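You operate a simulated robot arm through the tools that you are given. There is no shell and no other tool. Be economical: measure what you need, move in short steps, check, and stop when the job is done.

You are at the controls of a simulated two-armed robot. One attempt, no reset.

JOB
Paste the OFFICE plaque onto the orange door sign.
Fine: hold the sign still and brush paste over its middle patch; stand the brush back; lay the plaque square on it. Set down upright: teal paste brush. A coat counts when it lies all over at full strength: go over it till it gets no stronger.

It is judged by the outcome, as a careful person would: the job done as asked, and still so three seconds after it is handed in. It fails if anything else is knocked over, pushed out of place, dropped, spilled or broken.

ROBOT AND FRAMES
Two 7-joint arms with two-finger parallel grippers on one trunk, on a base that drives. Base frame: it is fixed to the floor where the robot stands at the start and does not move with it; the origin is under the middle of the robot, x ahead of it, y to its left, z up. Units: mm, rad, N and s.
The left shoulder is at the start at [70, 134, 1276], the right one opposite. With the tool pointing down near the work surface each hand reaches from about 100 to 620 mm from the robot's upright axis, wherever it stands, measured 20 degrees to its own side. Places, roughly: grey brush stand [500, 0, 900]; middle of the orange door sign [600, 500, 900]; sign paste pad [500, 100, 900]. Payload 1.57 kg a hand.
The tool frame of a hand sits at the grasp point between the pads (the TCP): z along the fingers, y along the line on which they close. The tips reach 30 mm beyond it. Largest opening 80 mm; finger width 17, thickness 12; the body of the gripper, 40 by 82 mm, starts 80 mm behind the TCP.
Orientation is told as [roll, pitch, yaw] about the base's x, y, z axes, in that order, counted from this pose: with the fingers straight down and closing along the base's y, the tool's x points along the base's -x, its y along +y and its z along -z.

CONTROLS
- The arms move only by the tool drive_tool. It takes "left_targets", "right_targets" or both (then of equal length, played together; a hand with none holds still); each is a list that holds one entry, the list of rows, each a list of 7 numbers: the gripper command, from -1 (fully open) to 1 (shut), values between in proportion, then the shift along the tool's x, y, z in cm, then the turn, a rotation vector about the tool's x, y, z in rad. In form: [[[claw, tx, ty, tz, ax, ay, az], ...]]. A call has 1 to 20 rows; each row shifts and turns the commanded pose from where the row before left it, along the tool's axes as they then stand. Each row takes 0.2 s and may step no farther than 50 mm and 0.15 rad from the row before; otherwise, or with a gripper value out of range, the whole call is refused. A pose out of reach is approached as far as the arm can. The call stops where the force on the tool passes 40 N (or 10 N more than at its start, if that is more) or the arm is blocked; 0.2 s more then pass. The fingers move at their own pace (about 153 mm/s each) and stop on an object; they squeeze with about 28 N. The grip force told is the motor's: it shows also when the fingers shut on nothing. Time passes only in rows, and 0.2 s behind the last, so rows that do not move let the fingers close. It gives the time, the measured TCP pose, the force on the tool (base axes), the opening and the grip force at its end, in the units of the frame above (readings bear some noise), with the torque about the TCP (base axes, N m) and any sound that the robot's microphone picked up.
- Cameras (640 x 400 px; columns grow to the right, rows downward): "scene" is now at [116.7, 57, 1502.4]; the picture's right is [0.65, -0.76, 0.00], its down [-0.45, -0.38, -0.80] and it looks along [0.61, 0.52, -0.59] (base axes); focal length 238 px, centre (320, 200). "left" rides on the left gripper at [72, 7, -122] in its tool frame; the picture's right is [-0.09, 1.00, 0.00], its down [-0.84, -0.08, -0.54] and it looks along [-0.54, -0.05, 0.84] (tool axes); focal length 238 px, centre (320, 200). "right" rides on the right gripper at [72, -7, -122] in its tool frame; the picture's right is [0.09, 1.00, 0.00], its down [-0.84, 0.08, -0.54] and it looks along [-0.54, 0.05, 0.84] (tool axes); focal length 238 px, centre (320, 200). There is no depth. A picture from a camera that has moved, and an enlarged one, comes with that camera's place and axes in the base frame and with its lens.
- snapshot(camera): a new picture of that camera. No time passes.
- lift_body(by): slides the trunk up (or, below 0, down) by that many mm; the arms and the scene camera ride with it, the base frame stays. It gives what a move gives, with no picture.
- drive_base(legs): drives the robot by 1 to 6 legs, each [ahead, left, turn to the left] in mm, mm and rad, along the robot's own axes; the way and the turn of a leg run together, so that a leg with both is an arc; at most 1500 mm and 3.142 rad a leg. The arms and the cameras ride along, it lands a little off, and it stops where it bumps. It gives what a move gives.
- pan_tilt(pan, tilt): turns the head with the scene camera to pan (to the left, within 1.501 rad either way) and tilt (down, from -0.506 to 1.204), counted from straight ahead of the robot. It gives what a move gives.
- enlarge(camera, box): a new picture of the part [left, top, right, bottom] of that camera's present view, enlarged. No time passes.
- finish_job(): hands the job in; it is judged then, once.

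Work in short steps. Places have to be worked out from the pictures, the camera data and where the tool is seen: move nearer, look again, correct. Check each grasp and each placing, and mend what went wrong. You have 120 turns and 88 pictures in all, those below and enlarged ones among them. Open the grippers and draw the arms clear of the work before you hand the job in, unless the task says otherwise; then end with one line.

The tools are called as a command line: name --argument value ..., lists and objects as JSON in quotes. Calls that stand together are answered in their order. drive_tool: Moves the arms, as the interface text tells. Its arguments: {"type":"object","properties":{"left_targets":{"type":"array","items":{"type":"array","items":{"type":"array","items":{"type":"number"}}}},"right_targets":{"type":"array","items":{"type":"array","items":{"type":"array","items":{"type":"number"}}}}},"required":[]} The other tools are called the same way: lift_body (by) slides the trunk up or down; drive_base (legs) drives the base; pan_tilt (pan, tilt) turns the head that bears the scene camera; snapshot (camera) takes a picture; enlarge (camera, box) takes an enlarged picture of a part of a camera's view; finish_job () hands the job in.

At the start:

```text
clock: 0.0
left_tool_pos: [263.2, 403.1, 1308.4]
left_tool_rot: [0.002, 0.0, -0.001]
left_force: [-0.8, -0.3, -0.5]
left_moment: [-0.06, 0.03, 0.02]
left_opening: 79.9
left_finger_force: 0.1
right_tool_pos: [387.6, 40.8, 1260.5]
right_tool_rot: [-0.001, 0.001, -0.001]
right_force: [0.8, 0.0, 0.5]
right_moment: [0.02, 0.01, 0.0]
right_opening: 80.1
right_finger_force: 0.0
trunk travel left (down, up): [-850.0, 90.0]
robot x, y, heading: [-0.3, -1.0, -0.003]
head pan, tilt: [0.703, 0.635]
```

scene: 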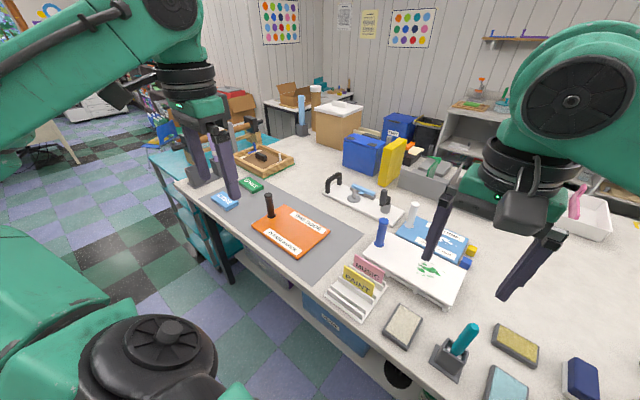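
right: 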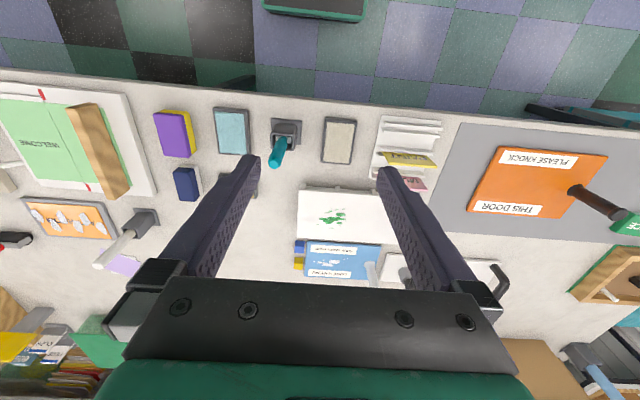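
left: 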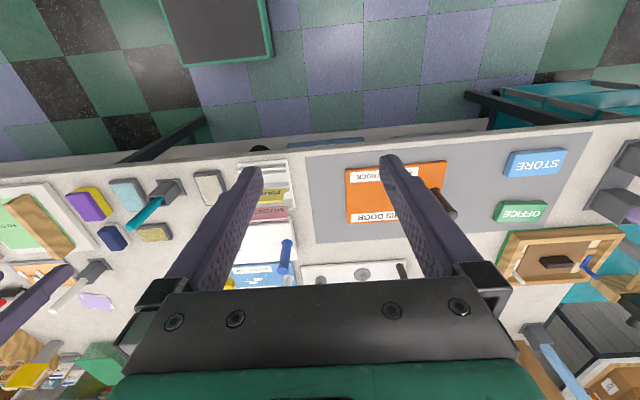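

The first pictures show the layout; I take closer looks at the brush stand area, the sign and the plaque.

enlarge --camera "scene" --box '[180, 150, 380, 275]'

enlarge --camera "right" --box '[140, 90, 460, 290]'

enlarge --camera "left" --box '[300, 100, 620, 300]'

enlarge --camera "scene" --box '[370, 275, 610, 400]'

```text
3.20 times, centred on (280, 212) of scene
camera zoom: at [116.7, 57.0, 1502.4], right [0.65, -0.76, 0.0], down [-0.45, -0.38, -0.8], along [0.61, 0.52, -0.59], focal length 762 px, centre (448, 160)
```

zoom: 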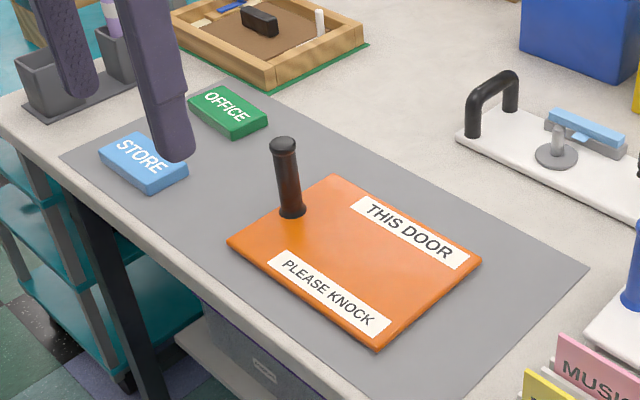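

```text
2.00 times, centred on (300, 190) of right
camera zoom: at [314.5, 35.1, 1383.2], right [-0.09, 1.0, 0.0], down [0.84, 0.08, 0.54], along [0.54, 0.05, -0.84], focal length 477 px, centre (360, 220)
```

zoom: 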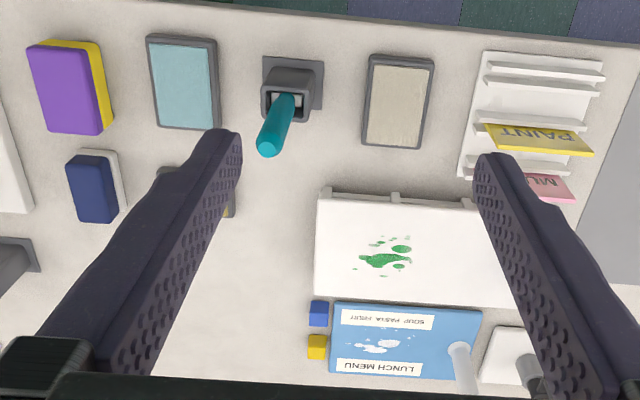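

```text
2.00 times, centred on (460, 200) of left
camera zoom: at [190.8, 410.2, 1429.8], right [0.09, 1.0, 0.0], down [0.84, -0.08, 0.54], along [0.54, -0.05, -0.84], focal length 477 px, centre (40, 200)
```

zoom: 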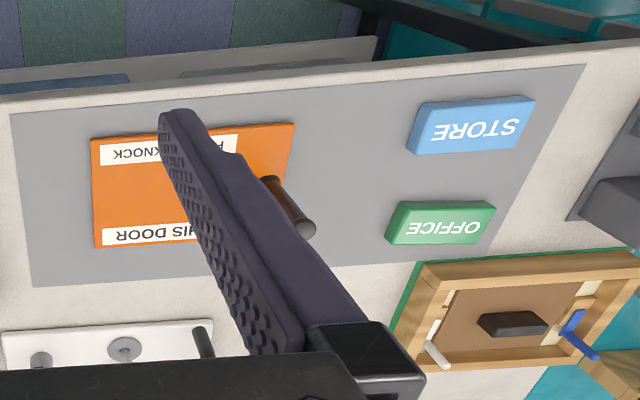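

```text
2.67 times, centred on (490, 338) of scene
camera zoom: at [116.7, 57.0, 1502.4], right [0.65, -0.76, 0.0], down [-0.45, -0.38, -0.8], along [0.61, 0.52, -0.59], focal length 635 px, centre (-133, -167)
```

zoom: 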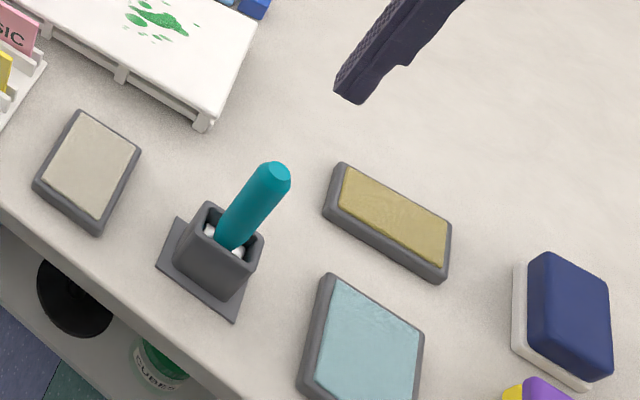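

Brush is vertical at about (471,-21), top near z 1040; sign paste pad at (470,87); sign middle near (522,536), its handle at (523,650); OFFICE near (607,895). I bring the right hand over the brush and look.

drive_tool --right_targets '[[[-1, -2, -1.5, 3.3, 0, 0, 0], [-1, -2, -1.5, 3.3, 0, 0, 0], [-1, -2, -1.5, 3.3, 0, 0, 0], [-1, -2, -1.5, 3.3, 0, 0, 0]]]'

snapshot --camera "right"

snapshot --camera "scene"

```text
clock: 1.0
left_tool_pos: [264.9, 402.9, 1307.8]
left_tool_rot: [0.002, -0.002, 0.0]
left_force: [-0.1, -0.1, -1.2]
left_moment: [-0.01, 0.01, 0.01]
left_opening: 80.2
left_finger_force: 0.0
right_tool_pos: [468.7, -19.5, 1127.5]
right_tool_rot: [0.001, 0.001, 0.0]
right_force: [-0.2, -0.8, 0.1]
right_moment: [0.03, -0.01, -0.02]
right_opening: 80.0
right_finger_force: 0.1
trunk travel left (down, up): [-850.0, 90.0]
robot x, y, heading: [-2.6, 1.8, 0.004]
head pan, tilt: [0.703, 0.635]
```

```text
80 pictures are left
camera right: at [395.6, -24.4, 1250.5], right [-0.09, 1.0, 0.0], down [0.84, 0.08, 0.54], along [0.54, 0.05, -0.84], focal length 238 px, centre (320, 200)
```

right: 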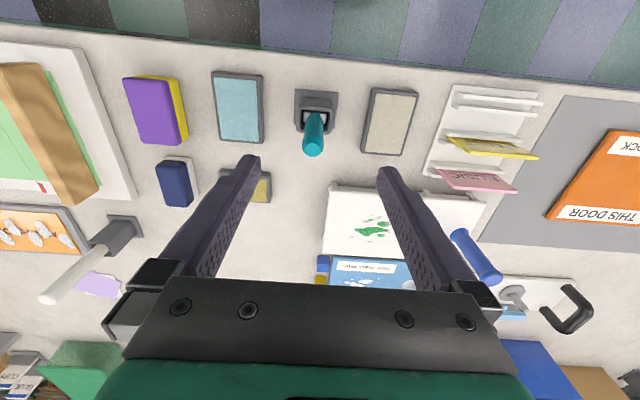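

```text
79 pictures are left
camera scene: at [118.1, 56.5, 1502.4], right [0.65, -0.76, 0.0], down [-0.45, -0.38, -0.8], along [0.61, 0.52, -0.59], focal length 238 px, centre (320, 200)
```

scene: 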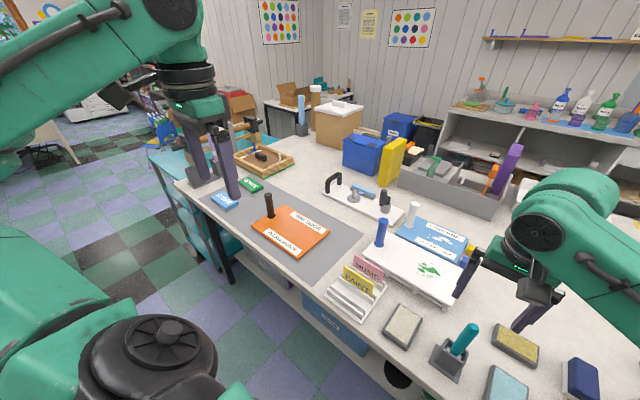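

The brush top resolves to about (473,-23,1040). I go down around it to z≈1010 with open fingers and look before closing.

drive_tool --right_targets '[[[-1, -0.3, -0.35, 4, 0, 0, 0], [-1, 0, 0, 4, 0, 0, 0], [-1, 0, 0, 3.8, 0, 0, 0], [-1, 0, 0, 0, 0, 0, 0]]]'

snapshot --camera "right"

enlarge --camera "scene" --box '[400, 270, 560, 370]'

```text
clock: 2.0
left_tool_pos: [263.8, 403.8, 1307.8]
left_tool_rot: [0.003, -0.001, 0.001]
left_force: [0.6, -1.8, 0.5]
left_moment: [-0.02, -0.03, 0.0]
left_opening: 80.0
left_finger_force: 0.1
right_tool_pos: [470.8, -21.9, 1008.9]
right_tool_rot: [0.002, 0.001, 0.001]
right_force: [0.7, -0.5, 0.1]
right_moment: [0.01, 0.01, 0.04]
right_opening: 79.9
right_finger_force: 0.0
trunk travel left (down, up): [-850.0, 90.0]
robot x, y, heading: [0.6, 0.9, -0.003]
head pan, tilt: [0.703, 0.635]
```

```text
78 pictures are left
camera right: at [396.8, -27.0, 1131.6], right [-0.09, 1.0, 0.0], down [0.84, 0.08, 0.54], along [0.54, 0.05, -0.84], focal length 238 px, centre (320, 200)
```

right: 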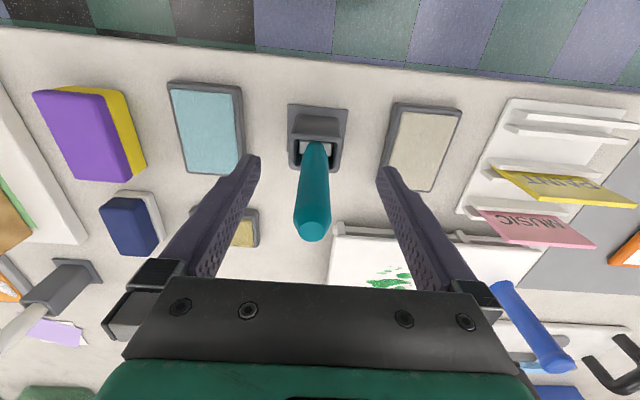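

```text
4.00 times, centred on (480, 320) of scene
camera zoom: at [116.4, 56.9, 1502.5], right [0.65, -0.76, 0.0], down [-0.45, -0.38, -0.8], along [0.61, 0.52, -0.59], focal length 953 px, centre (-320, -280)
```

zoom: 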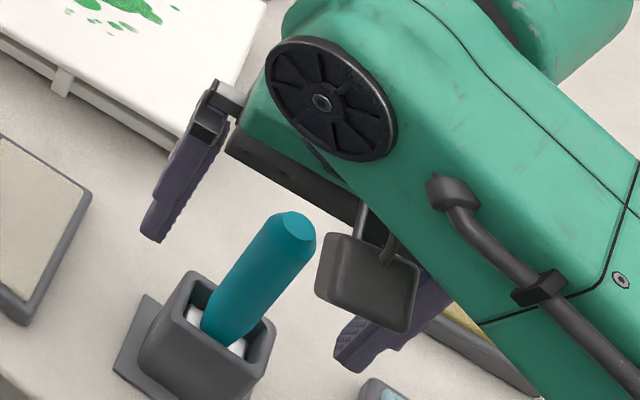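

The brush axis sits at about (474,-24); shift 3 mm forward and 2 mm right, then close.

drive_tool --right_targets '[[[-1, -0.25, -0.2, 0.2, 0, 0, 0], [-1, 0, 0, 0, 0, 0, 0], [1, 0, 0, 0, 0, 0, 0], [1, 0, 0, 0, 0, 0, 0], [1, 0, 0, 0, 0, 0, 0]]]'

snapshot --camera "right"

```text
clock: 3.2
left_tool_pos: [264.3, 403.5, 1306.5]
left_tool_rot: [0.0, 0.0, 0.001]
left_force: [0.4, 0.0, -0.6]
left_moment: [-0.02, 0.02, 0.0]
left_opening: 80.0
left_finger_force: 0.1
right_tool_pos: [473.0, -23.5, 1009.3]
right_tool_rot: [0.0, 0.001, 0.0]
right_force: [0.6, -0.4, -0.3]
right_moment: [0.0, 0.0, 0.01]
right_opening: 20.1
right_finger_force: 28.1
trunk travel left (down, up): [-850.0, 90.0]
robot x, y, heading: [-0.1, -0.5, -0.001]
head pan, tilt: [0.703, 0.635]
```

```text
76 pictures are left
camera right: at [400.0, -29.3, 1130.9], right [-0.09, 1.0, 0.0], down [0.84, 0.08, 0.54], along [0.54, 0.05, -0.84], focal length 238 px, centre (320, 200)
```

right: 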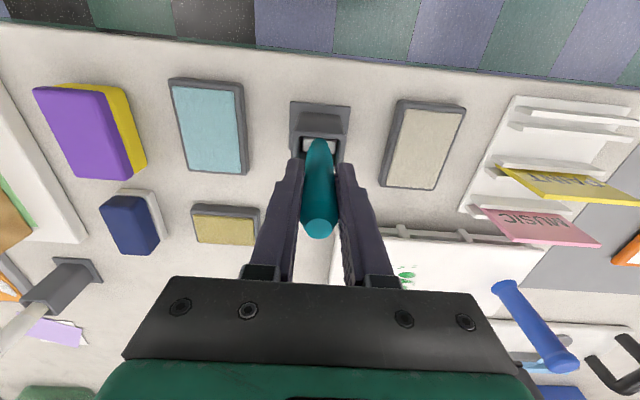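

Gripped (opening 20, force 28). I lift 110 mm straight up and look at the brush from the head camera.

drive_tool --right_targets '[[[1, 0, 0, -2, 0, 0, 0], [1, 0, 0, -3, 0, 0, 0], [1, 0, 0, -3, 0, 0, 0], [1, 0, 0, -4, 0, 0, 0]]]'

pan_tilt --pan 0.0 --tilt 0.75

snapshot --camera "scene"

```text
clock: 4.2
left_tool_pos: [263.4, 403.0, 1308.8]
left_tool_rot: [0.002, -0.002, -0.001]
left_force: [0.0, -0.2, 0.0]
left_moment: [-0.01, -0.01, 0.01]
left_opening: 80.0
left_finger_force: 0.1
right_tool_pos: [468.1, -28.2, 1129.1]
right_tool_rot: [-0.001, 0.0, 0.0]
right_force: [0.0, 0.9, -0.5]
right_moment: [-0.01, 0.01, -0.02]
right_opening: 20.2
right_finger_force: 28.6
trunk travel left (down, up): [-850.0, 90.0]
robot x, y, heading: [-1.8, 1.8, 0.002]
head pan, tilt: [0.703, 0.635]
```

```text
clock: 5.3
left_tool_pos: [263.1, 403.2, 1308.0]
left_tool_rot: [0.002, -0.001, 0.0]
left_force: [0.3, 0.0, 0.6]
left_moment: [0.02, -0.02, 0.01]
left_opening: 80.0
left_finger_force: 0.0
right_tool_pos: [468.8, -28.0, 1128.3]
right_tool_rot: [-0.001, 0.0, 0.001]
right_force: [-0.9, 0.5, -0.7]
right_moment: [-0.01, 0.0, 0.01]
right_opening: 20.3
right_finger_force: 28.2
trunk travel left (down, up): [-850.0, 90.0]
robot x, y, heading: [-0.1, -2.9, -0.002]
head pan, tilt: [0.0, 0.75]
```

```text
75 pictures are left
camera scene: at [133.2, 0.7, 1492.6], right [0.0, -1.0, 0.0], down [-0.68, 0.0, -0.73], along [0.73, 0.0, -0.68], focal length 238 px, centre (320, 200)
```

scene: 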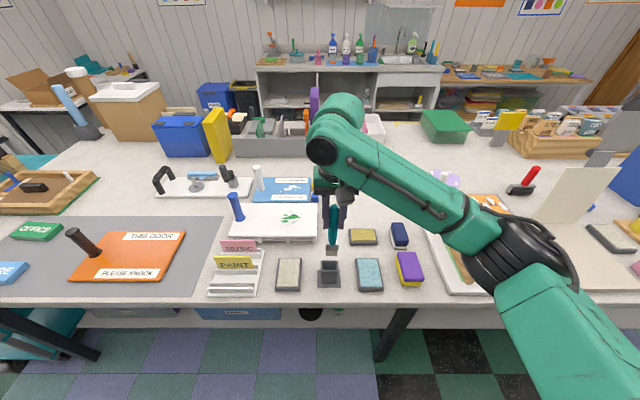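

enlarge --camera "scene" --box '[260, 180, 420, 300]'

snapshot --camera "right"

```text
3.33 times, centred on (340, 240) of scene
camera zoom: at [133.2, 0.7, 1492.6], right [0.0, -1.0, 0.0], down [-0.68, 0.0, -0.73], along [0.73, 0.0, -0.68], focal length 794 px, centre (253, 67)
```

zoom: 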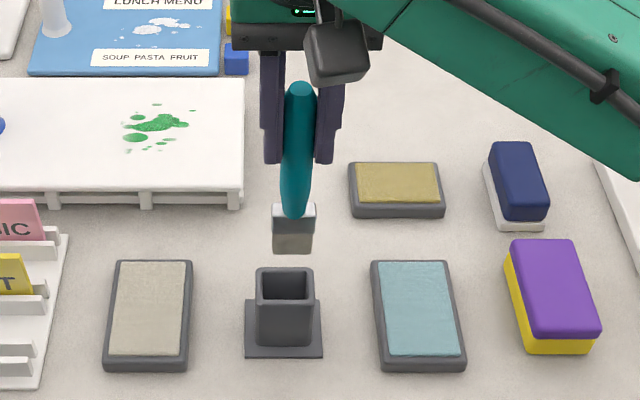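

```text
73 pictures are left
camera right: at [396.4, -33.7, 1249.9], right [-0.09, 1.0, 0.0], down [0.84, 0.08, 0.54], along [0.54, 0.05, -0.84], focal length 238 px, centre (320, 200)
```

right: 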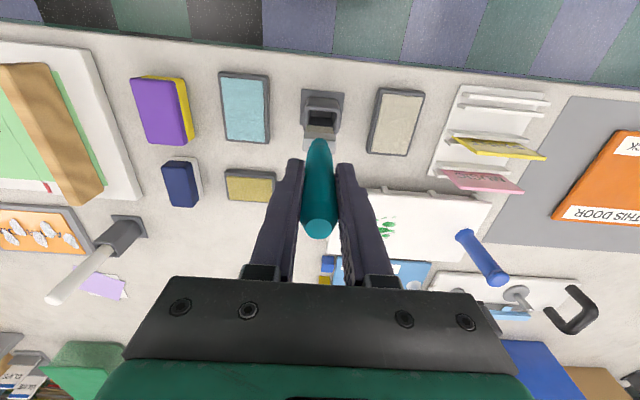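

Brush held straight; bristle tip is roughly 108 mm below the TCP, about 28 mm wide. I move over the beige sign-paste pad (≈473,84) and lower near it.

drive_tool --right_targets '[[[1, -0.1, 4, 0, 0, 0, 0], [1, -0.2, 4, 0, 0, 0, 0], [1, 0, 3.2, 0, 0, 0, 0], [1, 0, 0, 4, 0, 0, 0], [1, 0, 0, 3.5, 0, 0, 0], [1, 0, 0, 0, 0, 0, 0]]]'

enlarge --camera "scene" --box '[220, 180, 380, 300]'

```text
clock: 6.7
left_tool_pos: [264.1, 404.1, 1307.9]
left_tool_rot: [0.001, -0.002, -0.001]
left_force: [-0.2, 0.4, 0.8]
left_moment: [0.0, 0.01, 0.01]
left_opening: 80.1
left_finger_force: 0.0
right_tool_pos: [474.7, 86.8, 1051.9]
right_tool_rot: [0.0, 0.001, 0.0]
right_force: [0.5, 0.0, -0.3]
right_moment: [-0.02, -0.04, -0.01]
right_opening: 20.2
right_finger_force: 27.6
trunk travel left (down, up): [-850.0, 90.0]
robot x, y, heading: [2.4, -1.5, -0.002]
head pan, tilt: [0.0, 0.75]
```

```text
3.33 times, centred on (300, 240) of scene
camera zoom: at [132.4, 1.2, 1492.7], right [0.0, -1.0, 0.0], down [-0.68, 0.0, -0.73], along [0.73, 0.0, -0.68], focal length 794 px, centre (387, 67)
```

zoom: 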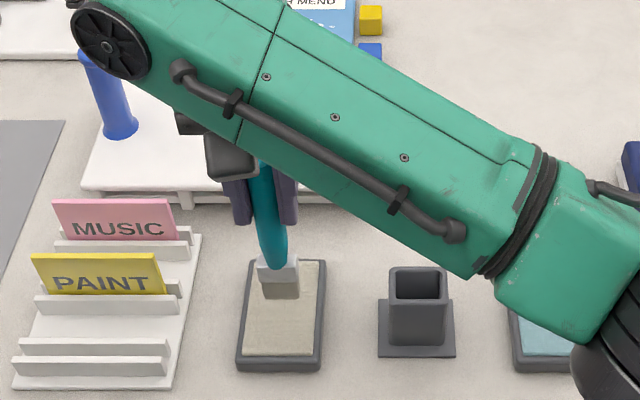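

drive_tool --right_targets '[[[1, 0.5, 0, 1.5, 0, 0, 0], [1, 0, 0, 0.7, 0, 0, 0], [1, 0, 0, 0.3, 0, 0, 0], [1, 0, 0, 0, 0, 0, 0]]]'

enlarge --camera "scene" --box '[240, 220, 340, 300]'

```text
clock: 7.7
left_tool_pos: [264.4, 404.4, 1309.8]
left_tool_rot: [0.002, 0.0, -0.001]
left_force: [-0.1, -0.1, 0.0]
left_moment: [0.03, 0.01, 0.01]
left_opening: 80.1
left_finger_force: 0.1
right_tool_pos: [471.2, 86.4, 1027.9]
right_tool_rot: [0.0, -0.001, -0.001]
right_force: [-0.2, 0.2, -1.3]
right_moment: [0.03, 0.03, -0.01]
right_opening: 20.4
right_finger_force: 27.9
trunk travel left (down, up): [-850.0, 90.0]
robot x, y, heading: [-1.1, -0.1, -0.001]
head pan, tilt: [0.0, 0.75]
```

```text
5.00 times, centred on (290, 260) of scene
camera zoom: at [133.2, 0.5, 1492.6], right [0.0, -1.0, 0.0], down [-0.68, 0.0, -0.73], along [0.73, 0.0, -0.68], focal length 1191 px, centre (470, -100)
```

zoom: 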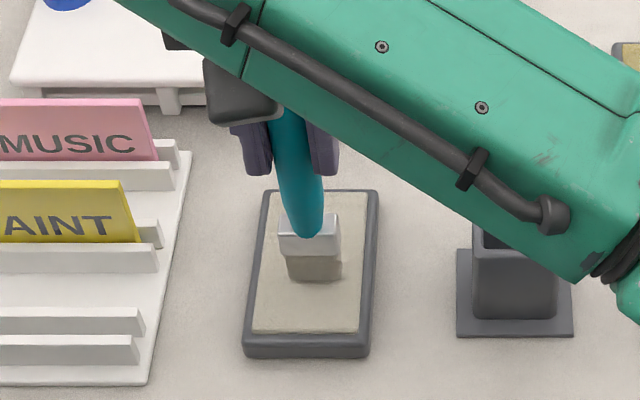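

drive_tool --right_targets '[[[1, 0, 0, 0.3, 0, 0, 0], [1, 0, 0, 0.3, 0, 0, 0], [1, 0, 0, 0.2, 0, 0, 0], [1, 0, 0, 0, 0, 0, 0]]]'

```text
clock: 8.7
left_tool_pos: [260.3, 402.4, 1311.5]
left_tool_rot: [0.002, -0.004, 0.0]
left_force: [0.2, -0.3, -0.9]
left_moment: [0.03, 0.01, -0.02]
left_opening: 79.9
left_finger_force: 0.0
right_tool_pos: [469.5, 84.0, 1024.6]
right_tool_rot: [0.001, -0.007, 0.0]
right_force: [3.9, -1.4, 25.4]
right_moment: [-0.2, -0.82, -0.02]
right_opening: 20.5
right_finger_force: 27.7
trunk travel left (down, up): [-850.0, 90.0]
robot x, y, heading: [-1.4, -1.8, 0.0]
head pan, tilt: [0.0, 0.75]
```

Contact at TCP z≈1025 with 25 N — a bit firm. I ease up slightly and wipe along the pad to load the brush.

drive_tool --right_targets '[[[1, 0, 0, -0.45, 0, 0, 0], [1, 1, 0, 0, 0, 0, 0], [1, 1, 0, 0, 0, 0, 0], [1, -1, 0, 0, 0, 0, 0], [1, -1, 0, 0, 0, 0, 0], [1, -1, 0, 0, 0, 0, 0], [1, 1, 0, 0, 0, 0, 0], [1, 0, 0, 0, 0, 0, 0]]]'

drive_tool --right_targets '[[[1, 0, 0, -2, 0, 0, 0], [1, 0, 0, -2, 0, 0, 0], [1, 0, 0, -3, 0, 0, 0], [1, 0, 0, 0, 0, 0, 0]]]'

enlarge --camera "scene" --box '[240, 180, 360, 300]'

```text
clock: 10.5
left_tool_pos: [264.0, 403.7, 1308.4]
left_tool_rot: [0.001, -0.001, 0.001]
left_force: [-0.1, 0.3, 0.2]
left_moment: [-0.01, -0.02, -0.02]
left_opening: 80.0
left_finger_force: 0.1
right_tool_pos: [470.8, 86.2, 1026.0]
right_tool_rot: [-0.001, 0.001, 0.001]
right_force: [0.8, -0.3, -0.4]
right_moment: [0.01, 0.02, 0.04]
right_opening: 20.2
right_finger_force: 28.5
trunk travel left (down, up): [-850.0, 90.0]
robot x, y, heading: [3.6, -2.5, 0.002]
head pan, tilt: [0.0, 0.75]
```

```text
clock: 11.5
left_tool_pos: [264.6, 404.0, 1308.3]
left_tool_rot: [0.002, 0.001, -0.001]
left_force: [-0.2, 0.1, 0.5]
left_moment: [0.05, 0.01, -0.02]
left_opening: 80.1
left_finger_force: 0.1
right_tool_pos: [471.5, 87.9, 1092.9]
right_tool_rot: [0.002, 0.0, 0.0]
right_force: [0.7, 0.0, 0.4]
right_moment: [0.02, -0.01, -0.01]
right_opening: 20.3
right_finger_force: 27.9
trunk travel left (down, up): [-850.0, 90.0]
robot x, y, heading: [-0.9, -0.0, 0.003]
head pan, tilt: [0.0, 0.75]
```

```text
3.33 times, centred on (300, 240) of scene
camera zoom: at [132.9, 1.0, 1492.6], right [0.0, -1.0, 0.0], down [-0.68, 0.0, -0.73], along [0.73, 0.0, -0.68], focal length 794 px, centre (387, 67)
```

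zoom: 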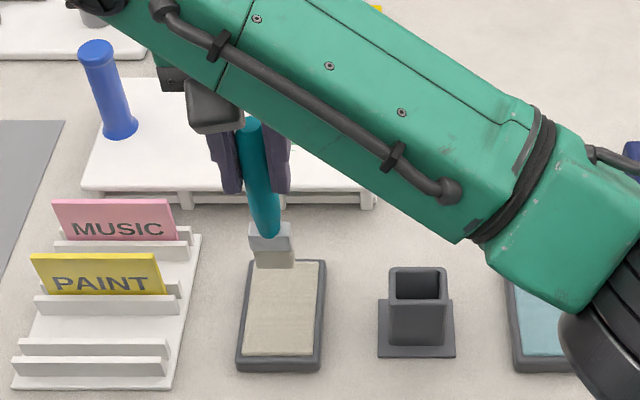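

The bristles are now cream with paste. I raise the brush well clear and drive the base left to stand in front of the sign.

drive_tool --right_targets '[[[1, 0, 0, -4, 0, 0, 0], [1, 0, -2.5, -4, 0, 0, 0], [1, 0, -2.5, -4, 0, 0, 0], [1, 0, -2.5, 0, 0, 0, 0]]]'

drive_base --legs '[[0, 530, 0]]'

snapshot --camera "scene"

```text
clock: 12.5
left_tool_pos: [263.8, 402.6, 1308.7]
left_tool_rot: [0.003, 0.0, -0.001]
left_force: [0.5, 1.0, 0.3]
left_moment: [-0.03, 0.0, -0.01]
left_opening: 80.0
left_finger_force: 0.0
right_tool_pos: [467.7, 9.3, 1213.5]
right_tool_rot: [0.002, 0.0, 0.0]
right_force: [-0.7, -0.2, -0.4]
right_moment: [0.03, 0.03, -0.06]
right_opening: 20.4
right_finger_force: 27.8
trunk travel left (down, up): [-850.0, 90.0]
robot x, y, heading: [3.2, -4.3, 0.005]
head pan, tilt: [0.0, 0.75]
```

```text
clock: 15.6
left_tool_pos: [273.1, 939.7, 1309.1]
left_tool_rot: [0.004, -0.001, -0.014]
left_force: [0.1, -0.1, 0.9]
left_moment: [0.0, 0.01, 0.02]
left_opening: 79.9
left_finger_force: 0.1
right_tool_pos: [473.5, 545.7, 1214.5]
right_tool_rot: [0.004, 0.001, -0.013]
right_force: [0.7, 0.9, -0.6]
right_moment: [0.02, -0.01, -0.03]
right_opening: 20.3
right_finger_force: 27.7
trunk travel left (down, up): [-850.0, 90.0]
robot x, y, heading: [2.2, 540.3, -0.017]
head pan, tilt: [0.0, 0.75]
```

```text
69 pictures are left
camera scene: at [136.8, 538.8, 1492.6], right [-0.01, -1.0, 0.0], down [-0.68, 0.01, -0.73], along [0.73, -0.01, -0.68], focal length 238 px, centre (320, 200)
```

scene: 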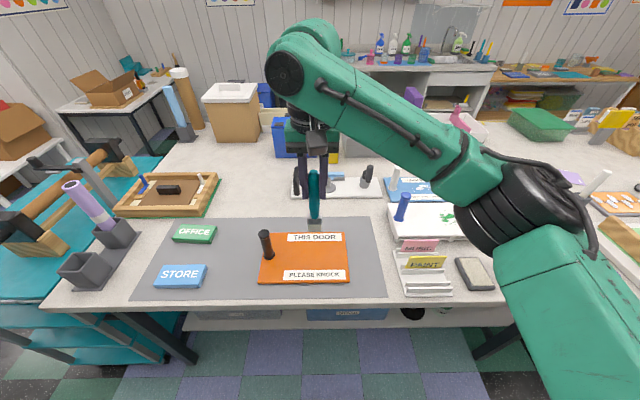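

enlarge --camera "scene" --box '[130, 210, 390, 300]'

enlarge --camera "scene" --box '[240, 210, 370, 295]'

```text
2.46 times, centred on (260, 255) of scene
camera zoom: at [136.8, 538.8, 1492.6], right [-0.01, -1.0, 0.0], down [-0.68, 0.01, -0.73], along [0.73, -0.01, -0.68], focal length 586 px, centre (468, 65)
```

zoom: 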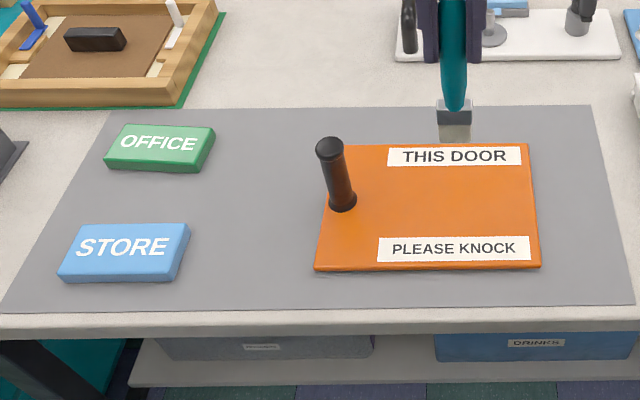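

```text
4.71 times, centred on (305, 252) of scene
camera zoom: at [136.8, 538.8, 1492.6], right [-0.01, -1.0, 0.0], down [-0.68, 0.01, -0.73], along [0.73, -0.01, -0.68], focal length 1121 px, centre (391, -47)
```

zoom: 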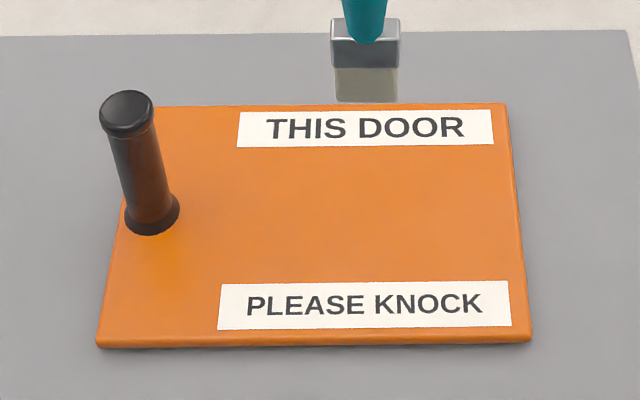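

Sign spans x≈444–613, y≈456–695 with its handle at about (520,676), top ≈1027; gap between the strips centres near (528,549). I turn the left hand so it closes along x, to keep the two grippers apart.

drive_tool --left_targets '[[[-1, 0, 0, 0, 0, 0, 0.1415], [-1, 0, 0, 0, 0, 0, 0.1415], [-1, 0, 0, 0, 0, 0, 0.1415], [-1, 0, 0, 0, 0, 0, 0.1415], [-1, 0, 0, 0, 0, 0, 0.1415], [-1, 0, 0, 0, 0, 0, 0.1415], [-1, 0, 0, 0, 0, 0, 0.1415], [-1, 0, 0, 0, 0, 0, 0.1415], [-1, 0, 0, 0, 0, 0, 0.1415], [-1, 0, 0, 0, 0, 0, 0.1415], [-1, 0, 0, 0, 0, 0, 0.1415], [-1, 0, 0, 0, 0, 0, 0]]]'

```text
clock: 18.2
left_tool_pos: [272.4, 941.7, 1308.2]
left_tool_rot: [-0.001, 0.002, -1.572]
left_force: [-0.1, 0.3, -1.1]
left_moment: [-0.01, 0.01, -0.01]
left_opening: 80.0
left_finger_force: 0.0
right_tool_pos: [473.6, 547.5, 1214.1]
right_tool_rot: [0.0, 0.001, -0.014]
right_force: [-0.3, 0.1, -0.5]
right_moment: [0.03, 0.03, 0.0]
right_opening: 20.7
right_finger_force: 27.6
trunk travel left (down, up): [-850.0, 90.0]
robot x, y, heading: [1.7, 541.1, -0.012]
head pan, tilt: [0.0, 0.75]
```

Yaw is −1.57. Now I bring the left hand over the handle at z≈1110.

drive_tool --left_targets '[[[-1, -3.3, 3.1, 1, 0, 0, 0], [-1, -3.3, 3.1, 1, 0, 0, 0], [-1, -3.3, 3.1, 2, 0, 0, 0], [-1, -3.3, 3.1, 3, 0, 0, 0], [-1, -3.3, 3.1, 3, 0, 0, 0], [-1, -3.3, 3.1, 3, 0, 0, 0], [-1, -3.3, 3.1, 3, 0, 0, 0], [-1, -3.3, 3.1, 3, 0, 0, 0], [-1, 0, 0, 0, 0, 0, 0]]]'

snapshot --camera "left"

snapshot --camera "scene"

```text
refused: row 4 steps farther than a row can; nothing moved
```

```text
66 pictures are left
camera left: at [278.4, 1013.4, 1430.0], right [1.0, -0.09, 0.0], down [-0.08, -0.84, 0.54], along [-0.05, -0.54, -0.84], focal length 238 px, centre (320, 200)
```

left: 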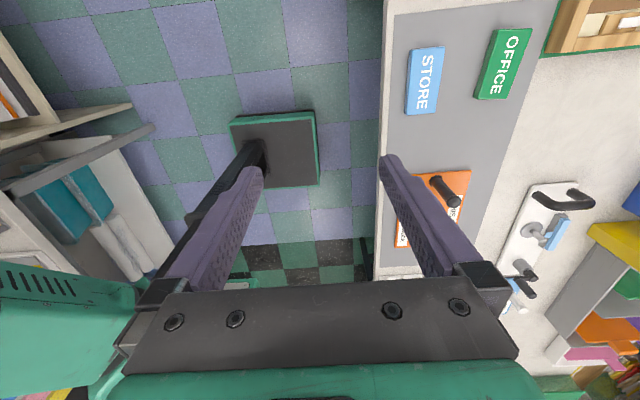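

```text
65 pictures are left
camera scene: at [136.8, 540.7, 1492.6], right [-0.01, -1.0, 0.0], down [-0.68, 0.01, -0.73], along [0.73, -0.01, -0.68], focal length 238 px, centre (320, 200)
```

scene: 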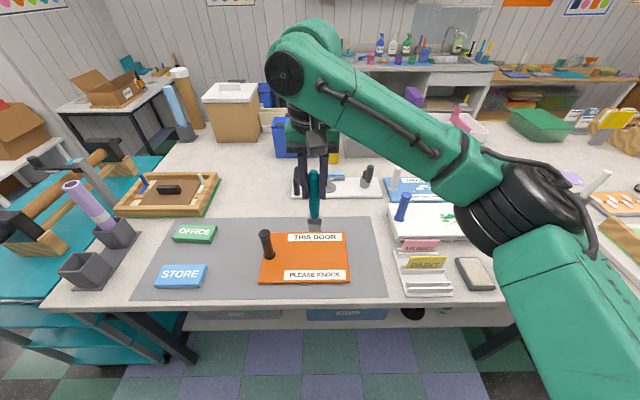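

A row was too long; I split it finer.

drive_tool --left_targets '[[[-1, -3, 2.8, 2, 0, 0, 0], [-1, -3, 2.8, 2, 0, 0, 0], [-1, -3, 2.8, 2, 0, 0, 0], [-1, -3, 2.8, 2, 0, 0, 0], [-1, -3, 2.8, 2, 0, 0, 0], [-1, -3, 2.8, 2, 0, 0, 0], [-1, -3, 2.8, 2, 0, 0, 0], [-1, -3, 2.8, 2, 0, 0, 0], [-1, -2.5, 2.3, 2, 0, 0, 0], [-1, 0, 0, 0, 0, 0, 0]]]'

snapshot --camera "left"

snapshot --camera "scene"

```text
clock: 20.4
left_tool_pos: [518.8, 674.5, 1132.1]
left_tool_rot: [0.001, 0.002, -1.57]
left_force: [0.0, -0.4, 0.0]
left_moment: [0.03, -0.02, -0.05]
left_opening: 80.0
left_finger_force: 0.1
right_tool_pos: [472.4, 547.4, 1213.5]
right_tool_rot: [0.0, 0.0, -0.014]
right_force: [0.8, 0.3, -0.1]
right_moment: [0.0, 0.02, 0.03]
right_opening: 20.5
right_finger_force: 28.0
trunk travel left (down, up): [-850.0, 90.0]
robot x, y, heading: [6.2, 543.1, -0.013]
head pan, tilt: [0.0, 0.75]
```

```text
64 pictures are left
camera left: at [523.7, 747.0, 1252.4], right [1.0, -0.09, 0.0], down [-0.08, -0.84, 0.54], along [-0.05, -0.54, -0.84], focal length 238 px, centre (320, 200)
```

left: 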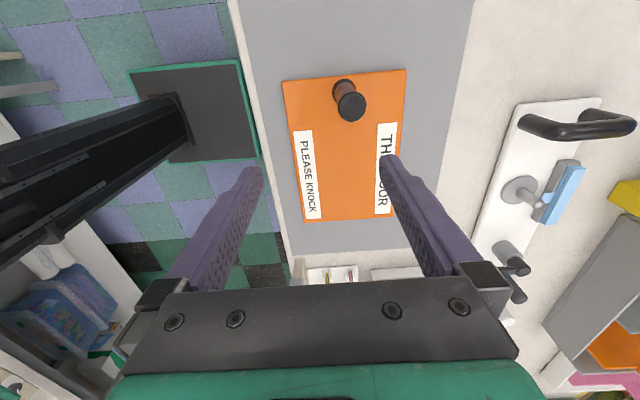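

```text
63 pictures are left
camera scene: at [136.1, 541.3, 1492.7], right [-0.01, -1.0, 0.0], down [-0.68, 0.01, -0.73], along [0.73, -0.01, -0.68], focal length 238 px, centre (320, 200)
```

scene: 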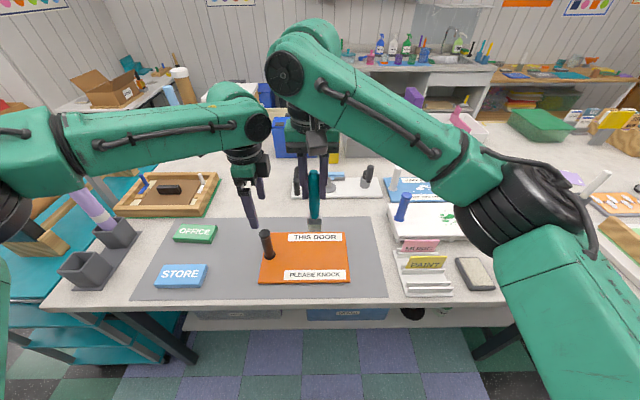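

The left camera and the head camera disagree by some 30 mm on the handle; I measure more carefully with enlarged views.

enlarge --camera "left" --box '[240, 40, 440, 240]'

enlarge --camera "scene" --box '[210, 130, 370, 290]'

snapshot --camera "right"

```text
2.00 times, centred on (340, 140) of left
camera zoom: at [523.7, 747.0, 1252.4], right [1.0, -0.09, 0.0], down [-0.08, -0.84, 0.54], along [-0.05, -0.54, -0.84], focal length 477 px, centre (280, 320)
```

zoom: 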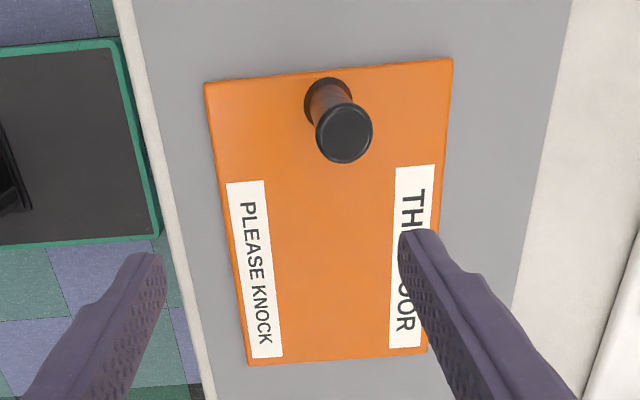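

```text
2.50 times, centred on (290, 210) of scene
camera zoom: at [136.1, 541.3, 1492.7], right [-0.01, -1.0, 0.0], down [-0.68, 0.01, -0.73], along [0.73, -0.01, -0.68], focal length 596 px, centre (395, 175)
```

zoom: 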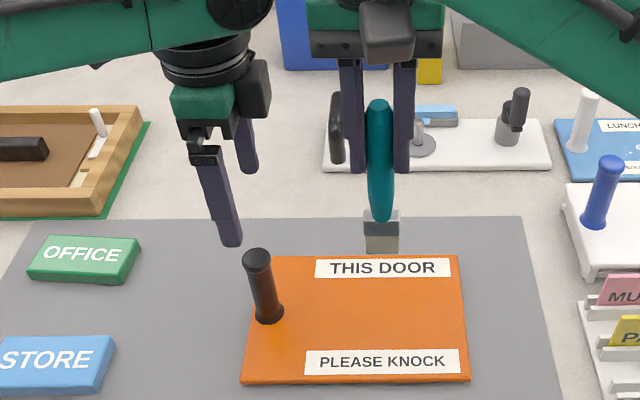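

```text
60 pictures are left
camera right: at [399.7, 543.3, 1336.5], right [-0.08, 1.0, 0.0], down [0.84, 0.07, 0.54], along [0.54, 0.04, -0.84], focal length 238 px, centre (320, 200)
```

right: 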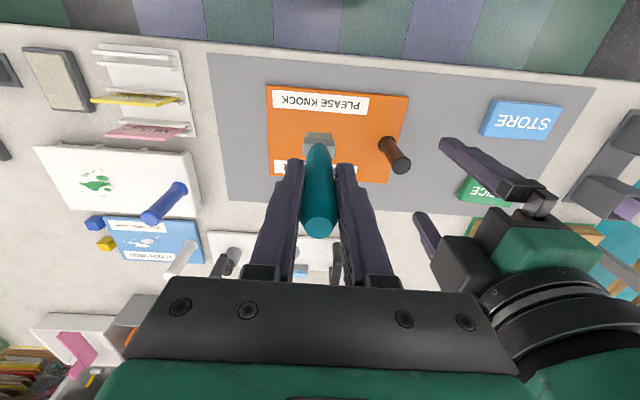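

Triangulating with three cameras resolves it: the table lies lower (sign top z≈871), the handle is at about (550,687) with its top at z≈985, and the sign spans x 466–646, y 450–709. I move the left hand over the handle accordingly.

drive_tool --left_targets '[[[-1, 0.6, 1.5, 3, 0, 0, 0], [-1, 0.65, 1.6, 3, 0, 0, 0], [-1, 0, 0, 3, 0, 0, 0], [-1, 0, 0, 0, 0, 0, 0]]]'

snapshot --camera "left"

```text
clock: 21.4
left_tool_pos: [526.0, 704.0, 1046.8]
left_tool_rot: [0.002, 0.001, -1.57]
left_force: [0.1, 0.1, -0.3]
left_moment: [0.01, 0.02, 0.02]
left_opening: 79.8
left_finger_force: 0.1
left hand out of reach, approached as far as the arm can: row 1, 2, 3
right_tool_pos: [473.3, 547.1, 1214.4]
right_tool_rot: [0.002, -0.001, -0.014]
right_force: [0.4, 0.2, -0.6]
right_moment: [-0.02, 0.0, 0.0]
right_opening: 20.5
right_finger_force: 28.2
trunk travel left (down, up): [-850.0, 90.0]
robot x, y, heading: [7.3, 541.4, -0.012]
head pan, tilt: [0.0, 0.75]
```

```text
59 pictures are left
camera left: at [531.9, 775.7, 1167.4], right [1.0, -0.09, 0.0], down [-0.08, -0.84, 0.54], along [-0.05, -0.54, -0.84], focal length 238 px, centre (320, 200)
```

left: 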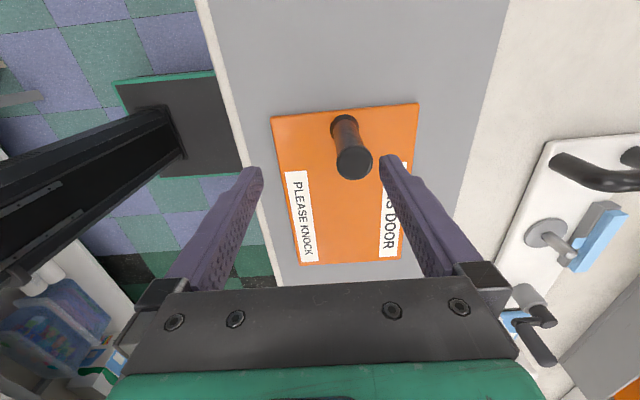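

The handle is beyond reach from here. I raise the left hand a little and drive the base 80 mm ahead (table edge is at x≈413, base front far behind it).

drive_tool --left_targets '[[[-1, 0, 0, -2, 0, 0, 0], [-1, 0, 0, -2, 0, 0, 0]]]'

drive_base --legs '[[80, 0, 0.012]]'

snapshot --camera "left"

```text
clock: 22.0
left_tool_pos: [525.3, 704.0, 1085.7]
left_tool_rot: [0.001, 0.003, -1.57]
left_force: [0.7, -0.3, 0.1]
left_moment: [-0.02, 0.03, -0.01]
left_opening: 80.3
left_finger_force: 0.1
right_tool_pos: [472.9, 546.7, 1214.7]
right_tool_rot: [0.0, 0.001, -0.016]
right_force: [0.4, 0.9, -0.3]
right_moment: [0.02, 0.0, -0.02]
right_opening: 20.4
right_finger_force: 27.7
trunk travel left (down, up): [-850.0, 90.0]
robot x, y, heading: [4.2, 544.0, -0.015]
head pan, tilt: [0.0, 0.75]
```

```text
clock: 23.1
left_tool_pos: [599.2, 710.5, 1088.7]
left_tool_rot: [0.005, 0.002, -1.558]
left_force: [0.1, 0.0, -0.2]
left_moment: [0.0, -0.04, -0.02]
left_opening: 80.2
left_finger_force: 0.0
right_tool_pos: [547.7, 552.2, 1217.8]
right_tool_rot: [0.0, -0.005, -0.001]
right_force: [0.4, 0.2, -0.5]
right_moment: [-0.01, -0.04, -0.04]
right_opening: 20.1
right_finger_force: 27.8
trunk travel left (down, up): [-850.0, 90.0]
robot x, y, heading: [86.3, 537.5, -0.002]
head pan, tilt: [0.0, 0.75]
```

```text
58 pictures are left
camera left: at [603.0, 782.4, 1210.2], right [1.0, -0.08, 0.01], down [-0.07, -0.84, 0.54], along [-0.04, -0.54, -0.84], focal length 238 px, centre (320, 200)
```

left: 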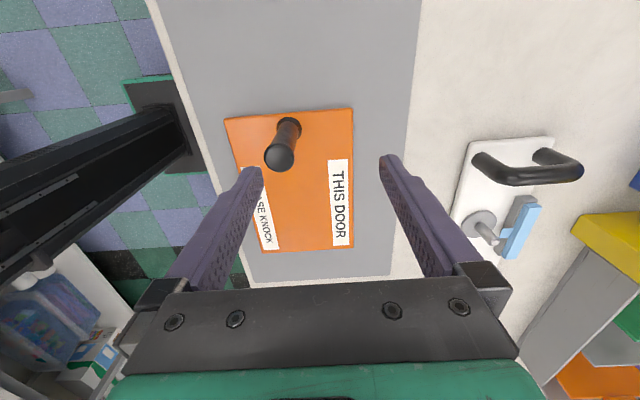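

Handle now measures about (554,693). I centre the left hand over it, lower to z≈1035 and look.

drive_tool --left_targets '[[[-1, -0.8, -2.3, 1, 0, 0, 0], [-1, -0.9, -2.2, 2, 0, 0, 0], [-1, 0, 0, 2.4, 0, 0, 0], [-1, 0, 0, 0, 0, 0, 0]]]'

snapshot --camera "left"

```text
clock: 24.1
left_tool_pos: [559.1, 693.2, 1031.1]
left_tool_rot: [0.001, 0.0, -1.559]
left_force: [0.1, 0.7, 0.7]
left_moment: [0.03, 0.0, -0.03]
left_opening: 79.9
left_finger_force: 0.0
right_tool_pos: [554.9, 551.8, 1214.6]
right_tool_rot: [0.0, -0.002, -0.002]
right_force: [0.0, -0.4, -1.7]
right_moment: [-0.03, 0.0, 0.01]
right_opening: 20.6
right_finger_force: 28.0
trunk travel left (down, up): [-850.0, 90.0]
robot x, y, heading: [82.8, 540.3, -0.004]
head pan, tilt: [0.0, 0.75]
```

```text
57 pictures are left
camera left: at [565.0, 765.1, 1151.9], right [1.0, -0.08, 0.0], down [-0.07, -0.84, 0.54], along [-0.04, -0.54, -0.84], focal length 238 px, centre (320, 200)
```

left: 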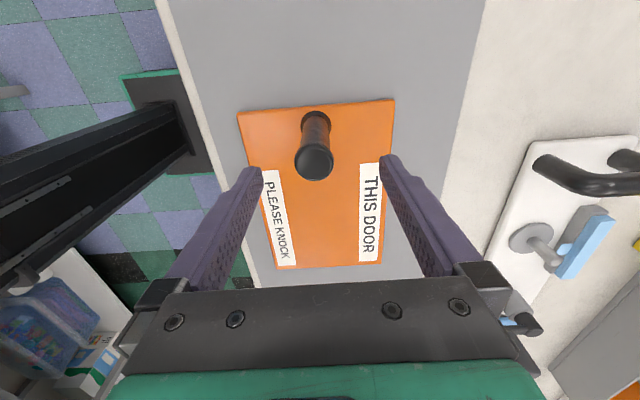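

Aligned to within 3 mm. I lower to z≈945 around the handle and close.

drive_tool --left_targets '[[[-1, 0, -0.3, 3, 0, 0, 0], [-1, 0, 0, 3, 0, 0, 0], [-1, 0, 0, 2.6, 0, 0, 0], [-1, 0, 0, 0, 0, 0, 0]]]'

snapshot --camera "left"

```text
clock: 25.1
left_tool_pos: [545.4, 704.6, 957.9]
left_tool_rot: [0.002, 0.001, -1.56]
left_force: [-0.2, 0.0, -0.7]
left_moment: [0.01, 0.01, 0.0]
left_opening: 80.0
left_finger_force: 0.2
left hand out of reach, approached as far as the arm can: row 2, 3
right_tool_pos: [554.3, 551.9, 1215.4]
right_tool_rot: [0.001, 0.0, -0.002]
right_force: [0.8, 0.6, 0.3]
right_moment: [0.0, -0.04, 0.0]
right_opening: 20.5
right_finger_force: 28.6
trunk travel left (down, up): [-850.0, 90.0]
robot x, y, heading: [84.4, 539.5, -0.003]
head pan, tilt: [0.0, 0.75]
```

```text
56 pictures are left
camera left: at [550.1, 776.7, 1079.0], right [1.0, -0.08, 0.0], down [-0.07, -0.84, 0.54], along [-0.04, -0.54, -0.84], focal length 238 px, centre (320, 200)
```

left: 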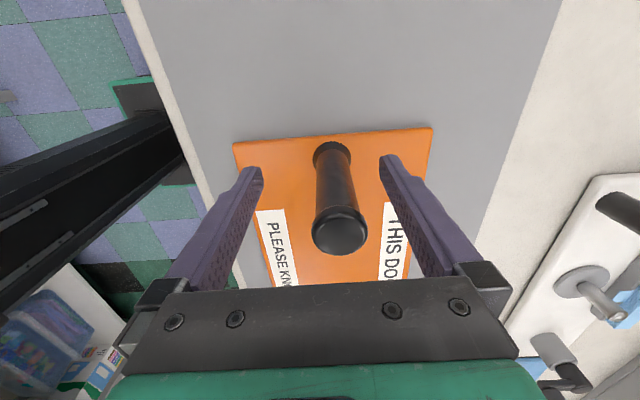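

The arm falls short at this height, so I raise the left hand 200 mm and lower the trunk 150 mm to gain reach.

drive_tool --left_targets '[[[-1, 0, 0, -4, 0, 0, 0], [-1, 0, 0, -4, 0, 0, 0], [-1, 0, 0, -4, 0, 0, 0], [-1, 0, 0, -4, 0, 0, 0], [-1, 0, 0, -4, 0, 0, 0], [-1, 0, 0, -2, 0, 0, 0]]]' --right_targets '[[[1, 0, 0, -2, 0, 0, 0], [1, 0, 0, -2, 0, 0, 0], [1, 0, 0, -2, 0, 0, 0], [1, 0, 0, 0, 0, 0, 0], [1, 0, 0, 0, 0, 0, 0], [1, 0, 0, 0, 0, 0, 0]]]'

lift_body --by -150

snapshot --camera "left"

```text
clock: 26.5
left_tool_pos: [546.3, 703.8, 1178.2]
left_tool_rot: [-0.001, 0.003, -1.561]
left_force: [0.3, 0.7, 0.5]
left_moment: [-0.01, 0.01, 0.0]
left_opening: 80.0
left_finger_force: 0.0
right_tool_pos: [552.9, 551.6, 1273.7]
right_tool_rot: [0.0, 0.0, -0.002]
right_force: [0.9, 0.1, 0.0]
right_moment: [0.02, -0.02, -0.02]
right_opening: 20.4
right_finger_force: 28.2
trunk travel left (down, up): [-850.0, 90.0]
robot x, y, heading: [83.3, 541.0, 0.001]
head pan, tilt: [0.0, 0.75]
```

```text
clock: 28.2
left_tool_pos: [546.4, 702.9, 1028.4]
left_tool_rot: [0.002, 0.003, -1.558]
left_force: [0.0, -0.3, -0.3]
left_moment: [0.02, 0.0, 0.01]
left_opening: 80.0
left_finger_force: 0.1
right_tool_pos: [554.3, 550.0, 1123.0]
right_tool_rot: [0.0, 0.0, -0.002]
right_force: [0.0, -0.2, -0.6]
right_moment: [-0.01, 0.0, -0.03]
right_opening: 20.5
right_finger_force: 28.2
trunk travel left (down, up): [-700.0, 240.0]
robot x, y, heading: [82.2, 539.2, -0.002]
head pan, tilt: [0.0, 0.75]
```

```text
55 pictures are left
camera left: at [551.4, 775.4, 1149.5], right [1.0, -0.08, 0.0], down [-0.07, -0.84, 0.54], along [-0.04, -0.54, -0.84], focal length 238 px, centre (320, 200)
```

left: 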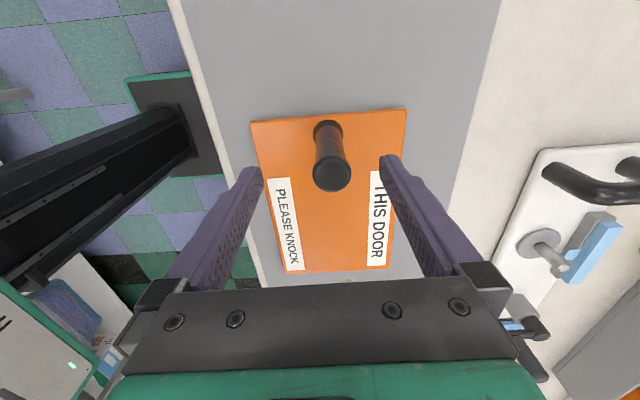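

Handle at (555,693). I shift over it, lower to ≈948.

drive_tool --left_targets '[[[-1, -0.5, 0.45, 0, 0, 0, 0], [-1, -0.5, 0.45, 1, 0, 0, 0], [-1, 0, 0, 3, 0, 0, 0], [-1, 0, 0, 2.5, 0, 0, 0], [-1, 0, 0, 1.5, 0, 0, 0], [-1, 0, 0, 0, 0, 0, 0]]]'

snapshot --camera "left"

```text
clock: 29.6
left_tool_pos: [556.0, 693.7, 947.7]
left_tool_rot: [0.001, 0.001, -1.558]
left_force: [0.6, 0.0, 0.5]
left_moment: [-0.04, 0.0, 0.01]
left_opening: 79.8
left_finger_force: 0.1
right_tool_pos: [555.0, 551.7, 1122.7]
right_tool_rot: [0.0, 0.0, -0.002]
right_force: [-1.4, 0.4, -1.0]
right_moment: [-0.02, 0.01, -0.01]
right_opening: 20.3
right_finger_force: 27.7
trunk travel left (down, up): [-700.0, 240.0]
robot x, y, heading: [84.2, 538.6, 0.0]
head pan, tilt: [0.0, 0.75]
```

```text
54 pictures are left
camera left: at [560.8, 765.6, 1068.6], right [1.0, -0.08, 0.0], down [-0.07, -0.84, 0.54], along [-0.04, -0.54, -0.84], focal length 238 px, centre (320, 200)
```

left: 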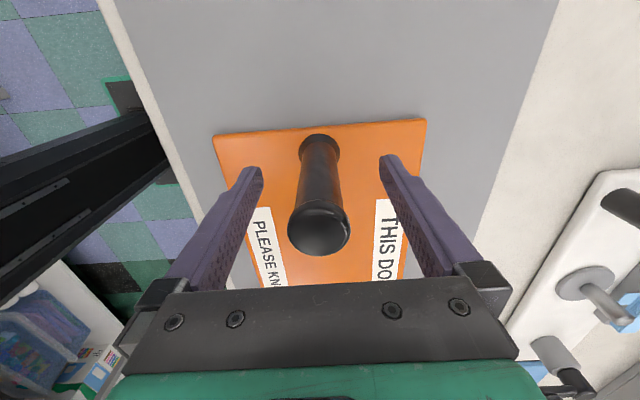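

Handle lies centred between the fingers. I close the left gripper.

drive_tool --left_targets '[[[1, 0, 0, 0, 0, 0, 0], [1, 0, 0, 0, 0, 0, 0], [1, 0, 0, 0, 0, 0, 0]]]'

snapshot --camera "scene"

snapshot --camera "right"

```text
clock: 30.4
left_tool_pos: [555.8, 693.3, 946.6]
left_tool_rot: [0.002, 0.001, -1.559]
left_force: [-0.8, 1.1, 2.1]
left_moment: [-0.09, 0.4, -0.07]
left_opening: 27.2
left_finger_force: 28.1
right_tool_pos: [553.4, 550.9, 1122.7]
right_tool_rot: [-0.001, 0.0, -0.002]
right_force: [0.4, -0.4, -0.7]
right_moment: [0.04, 0.04, -0.01]
right_opening: 20.4
right_finger_force: 27.9
trunk travel left (down, up): [-700.0, 240.0]
robot x, y, heading: [84.5, 540.9, -0.001]
head pan, tilt: [0.0, 0.75]
```

```text
53 pictures are left
camera scene: at [217.3, 541.6, 1342.6], right [0.0, -1.0, 0.0], down [-0.68, 0.0, -0.73], along [0.73, 0.0, -0.68], focal length 238 px, centre (320, 200)
```

scene: 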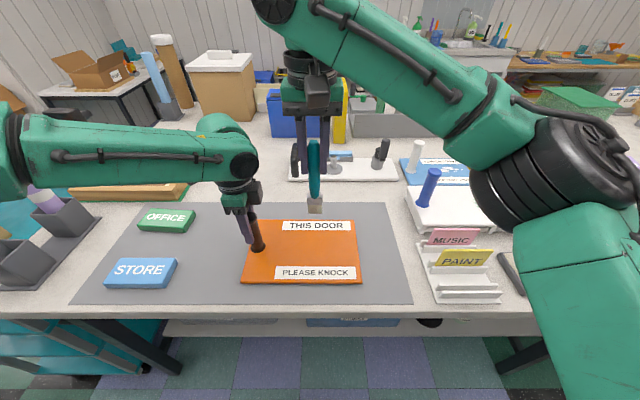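

```text
52 pictures are left
camera right: at [480.3, 545.7, 1245.6], right [-0.09, 1.0, 0.0], down [0.84, 0.08, 0.54], along [0.54, 0.05, -0.84], focal length 238 px, centre (320, 200)
```

right: 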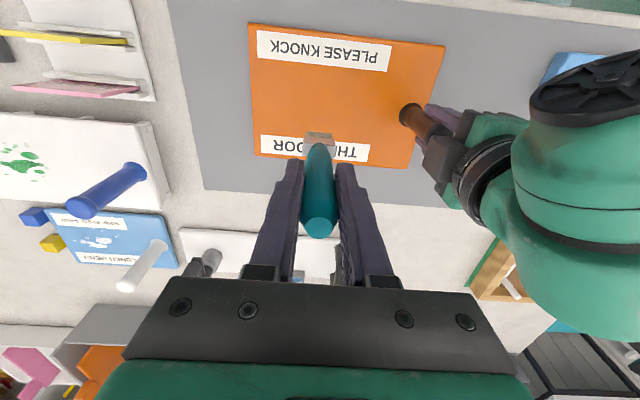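

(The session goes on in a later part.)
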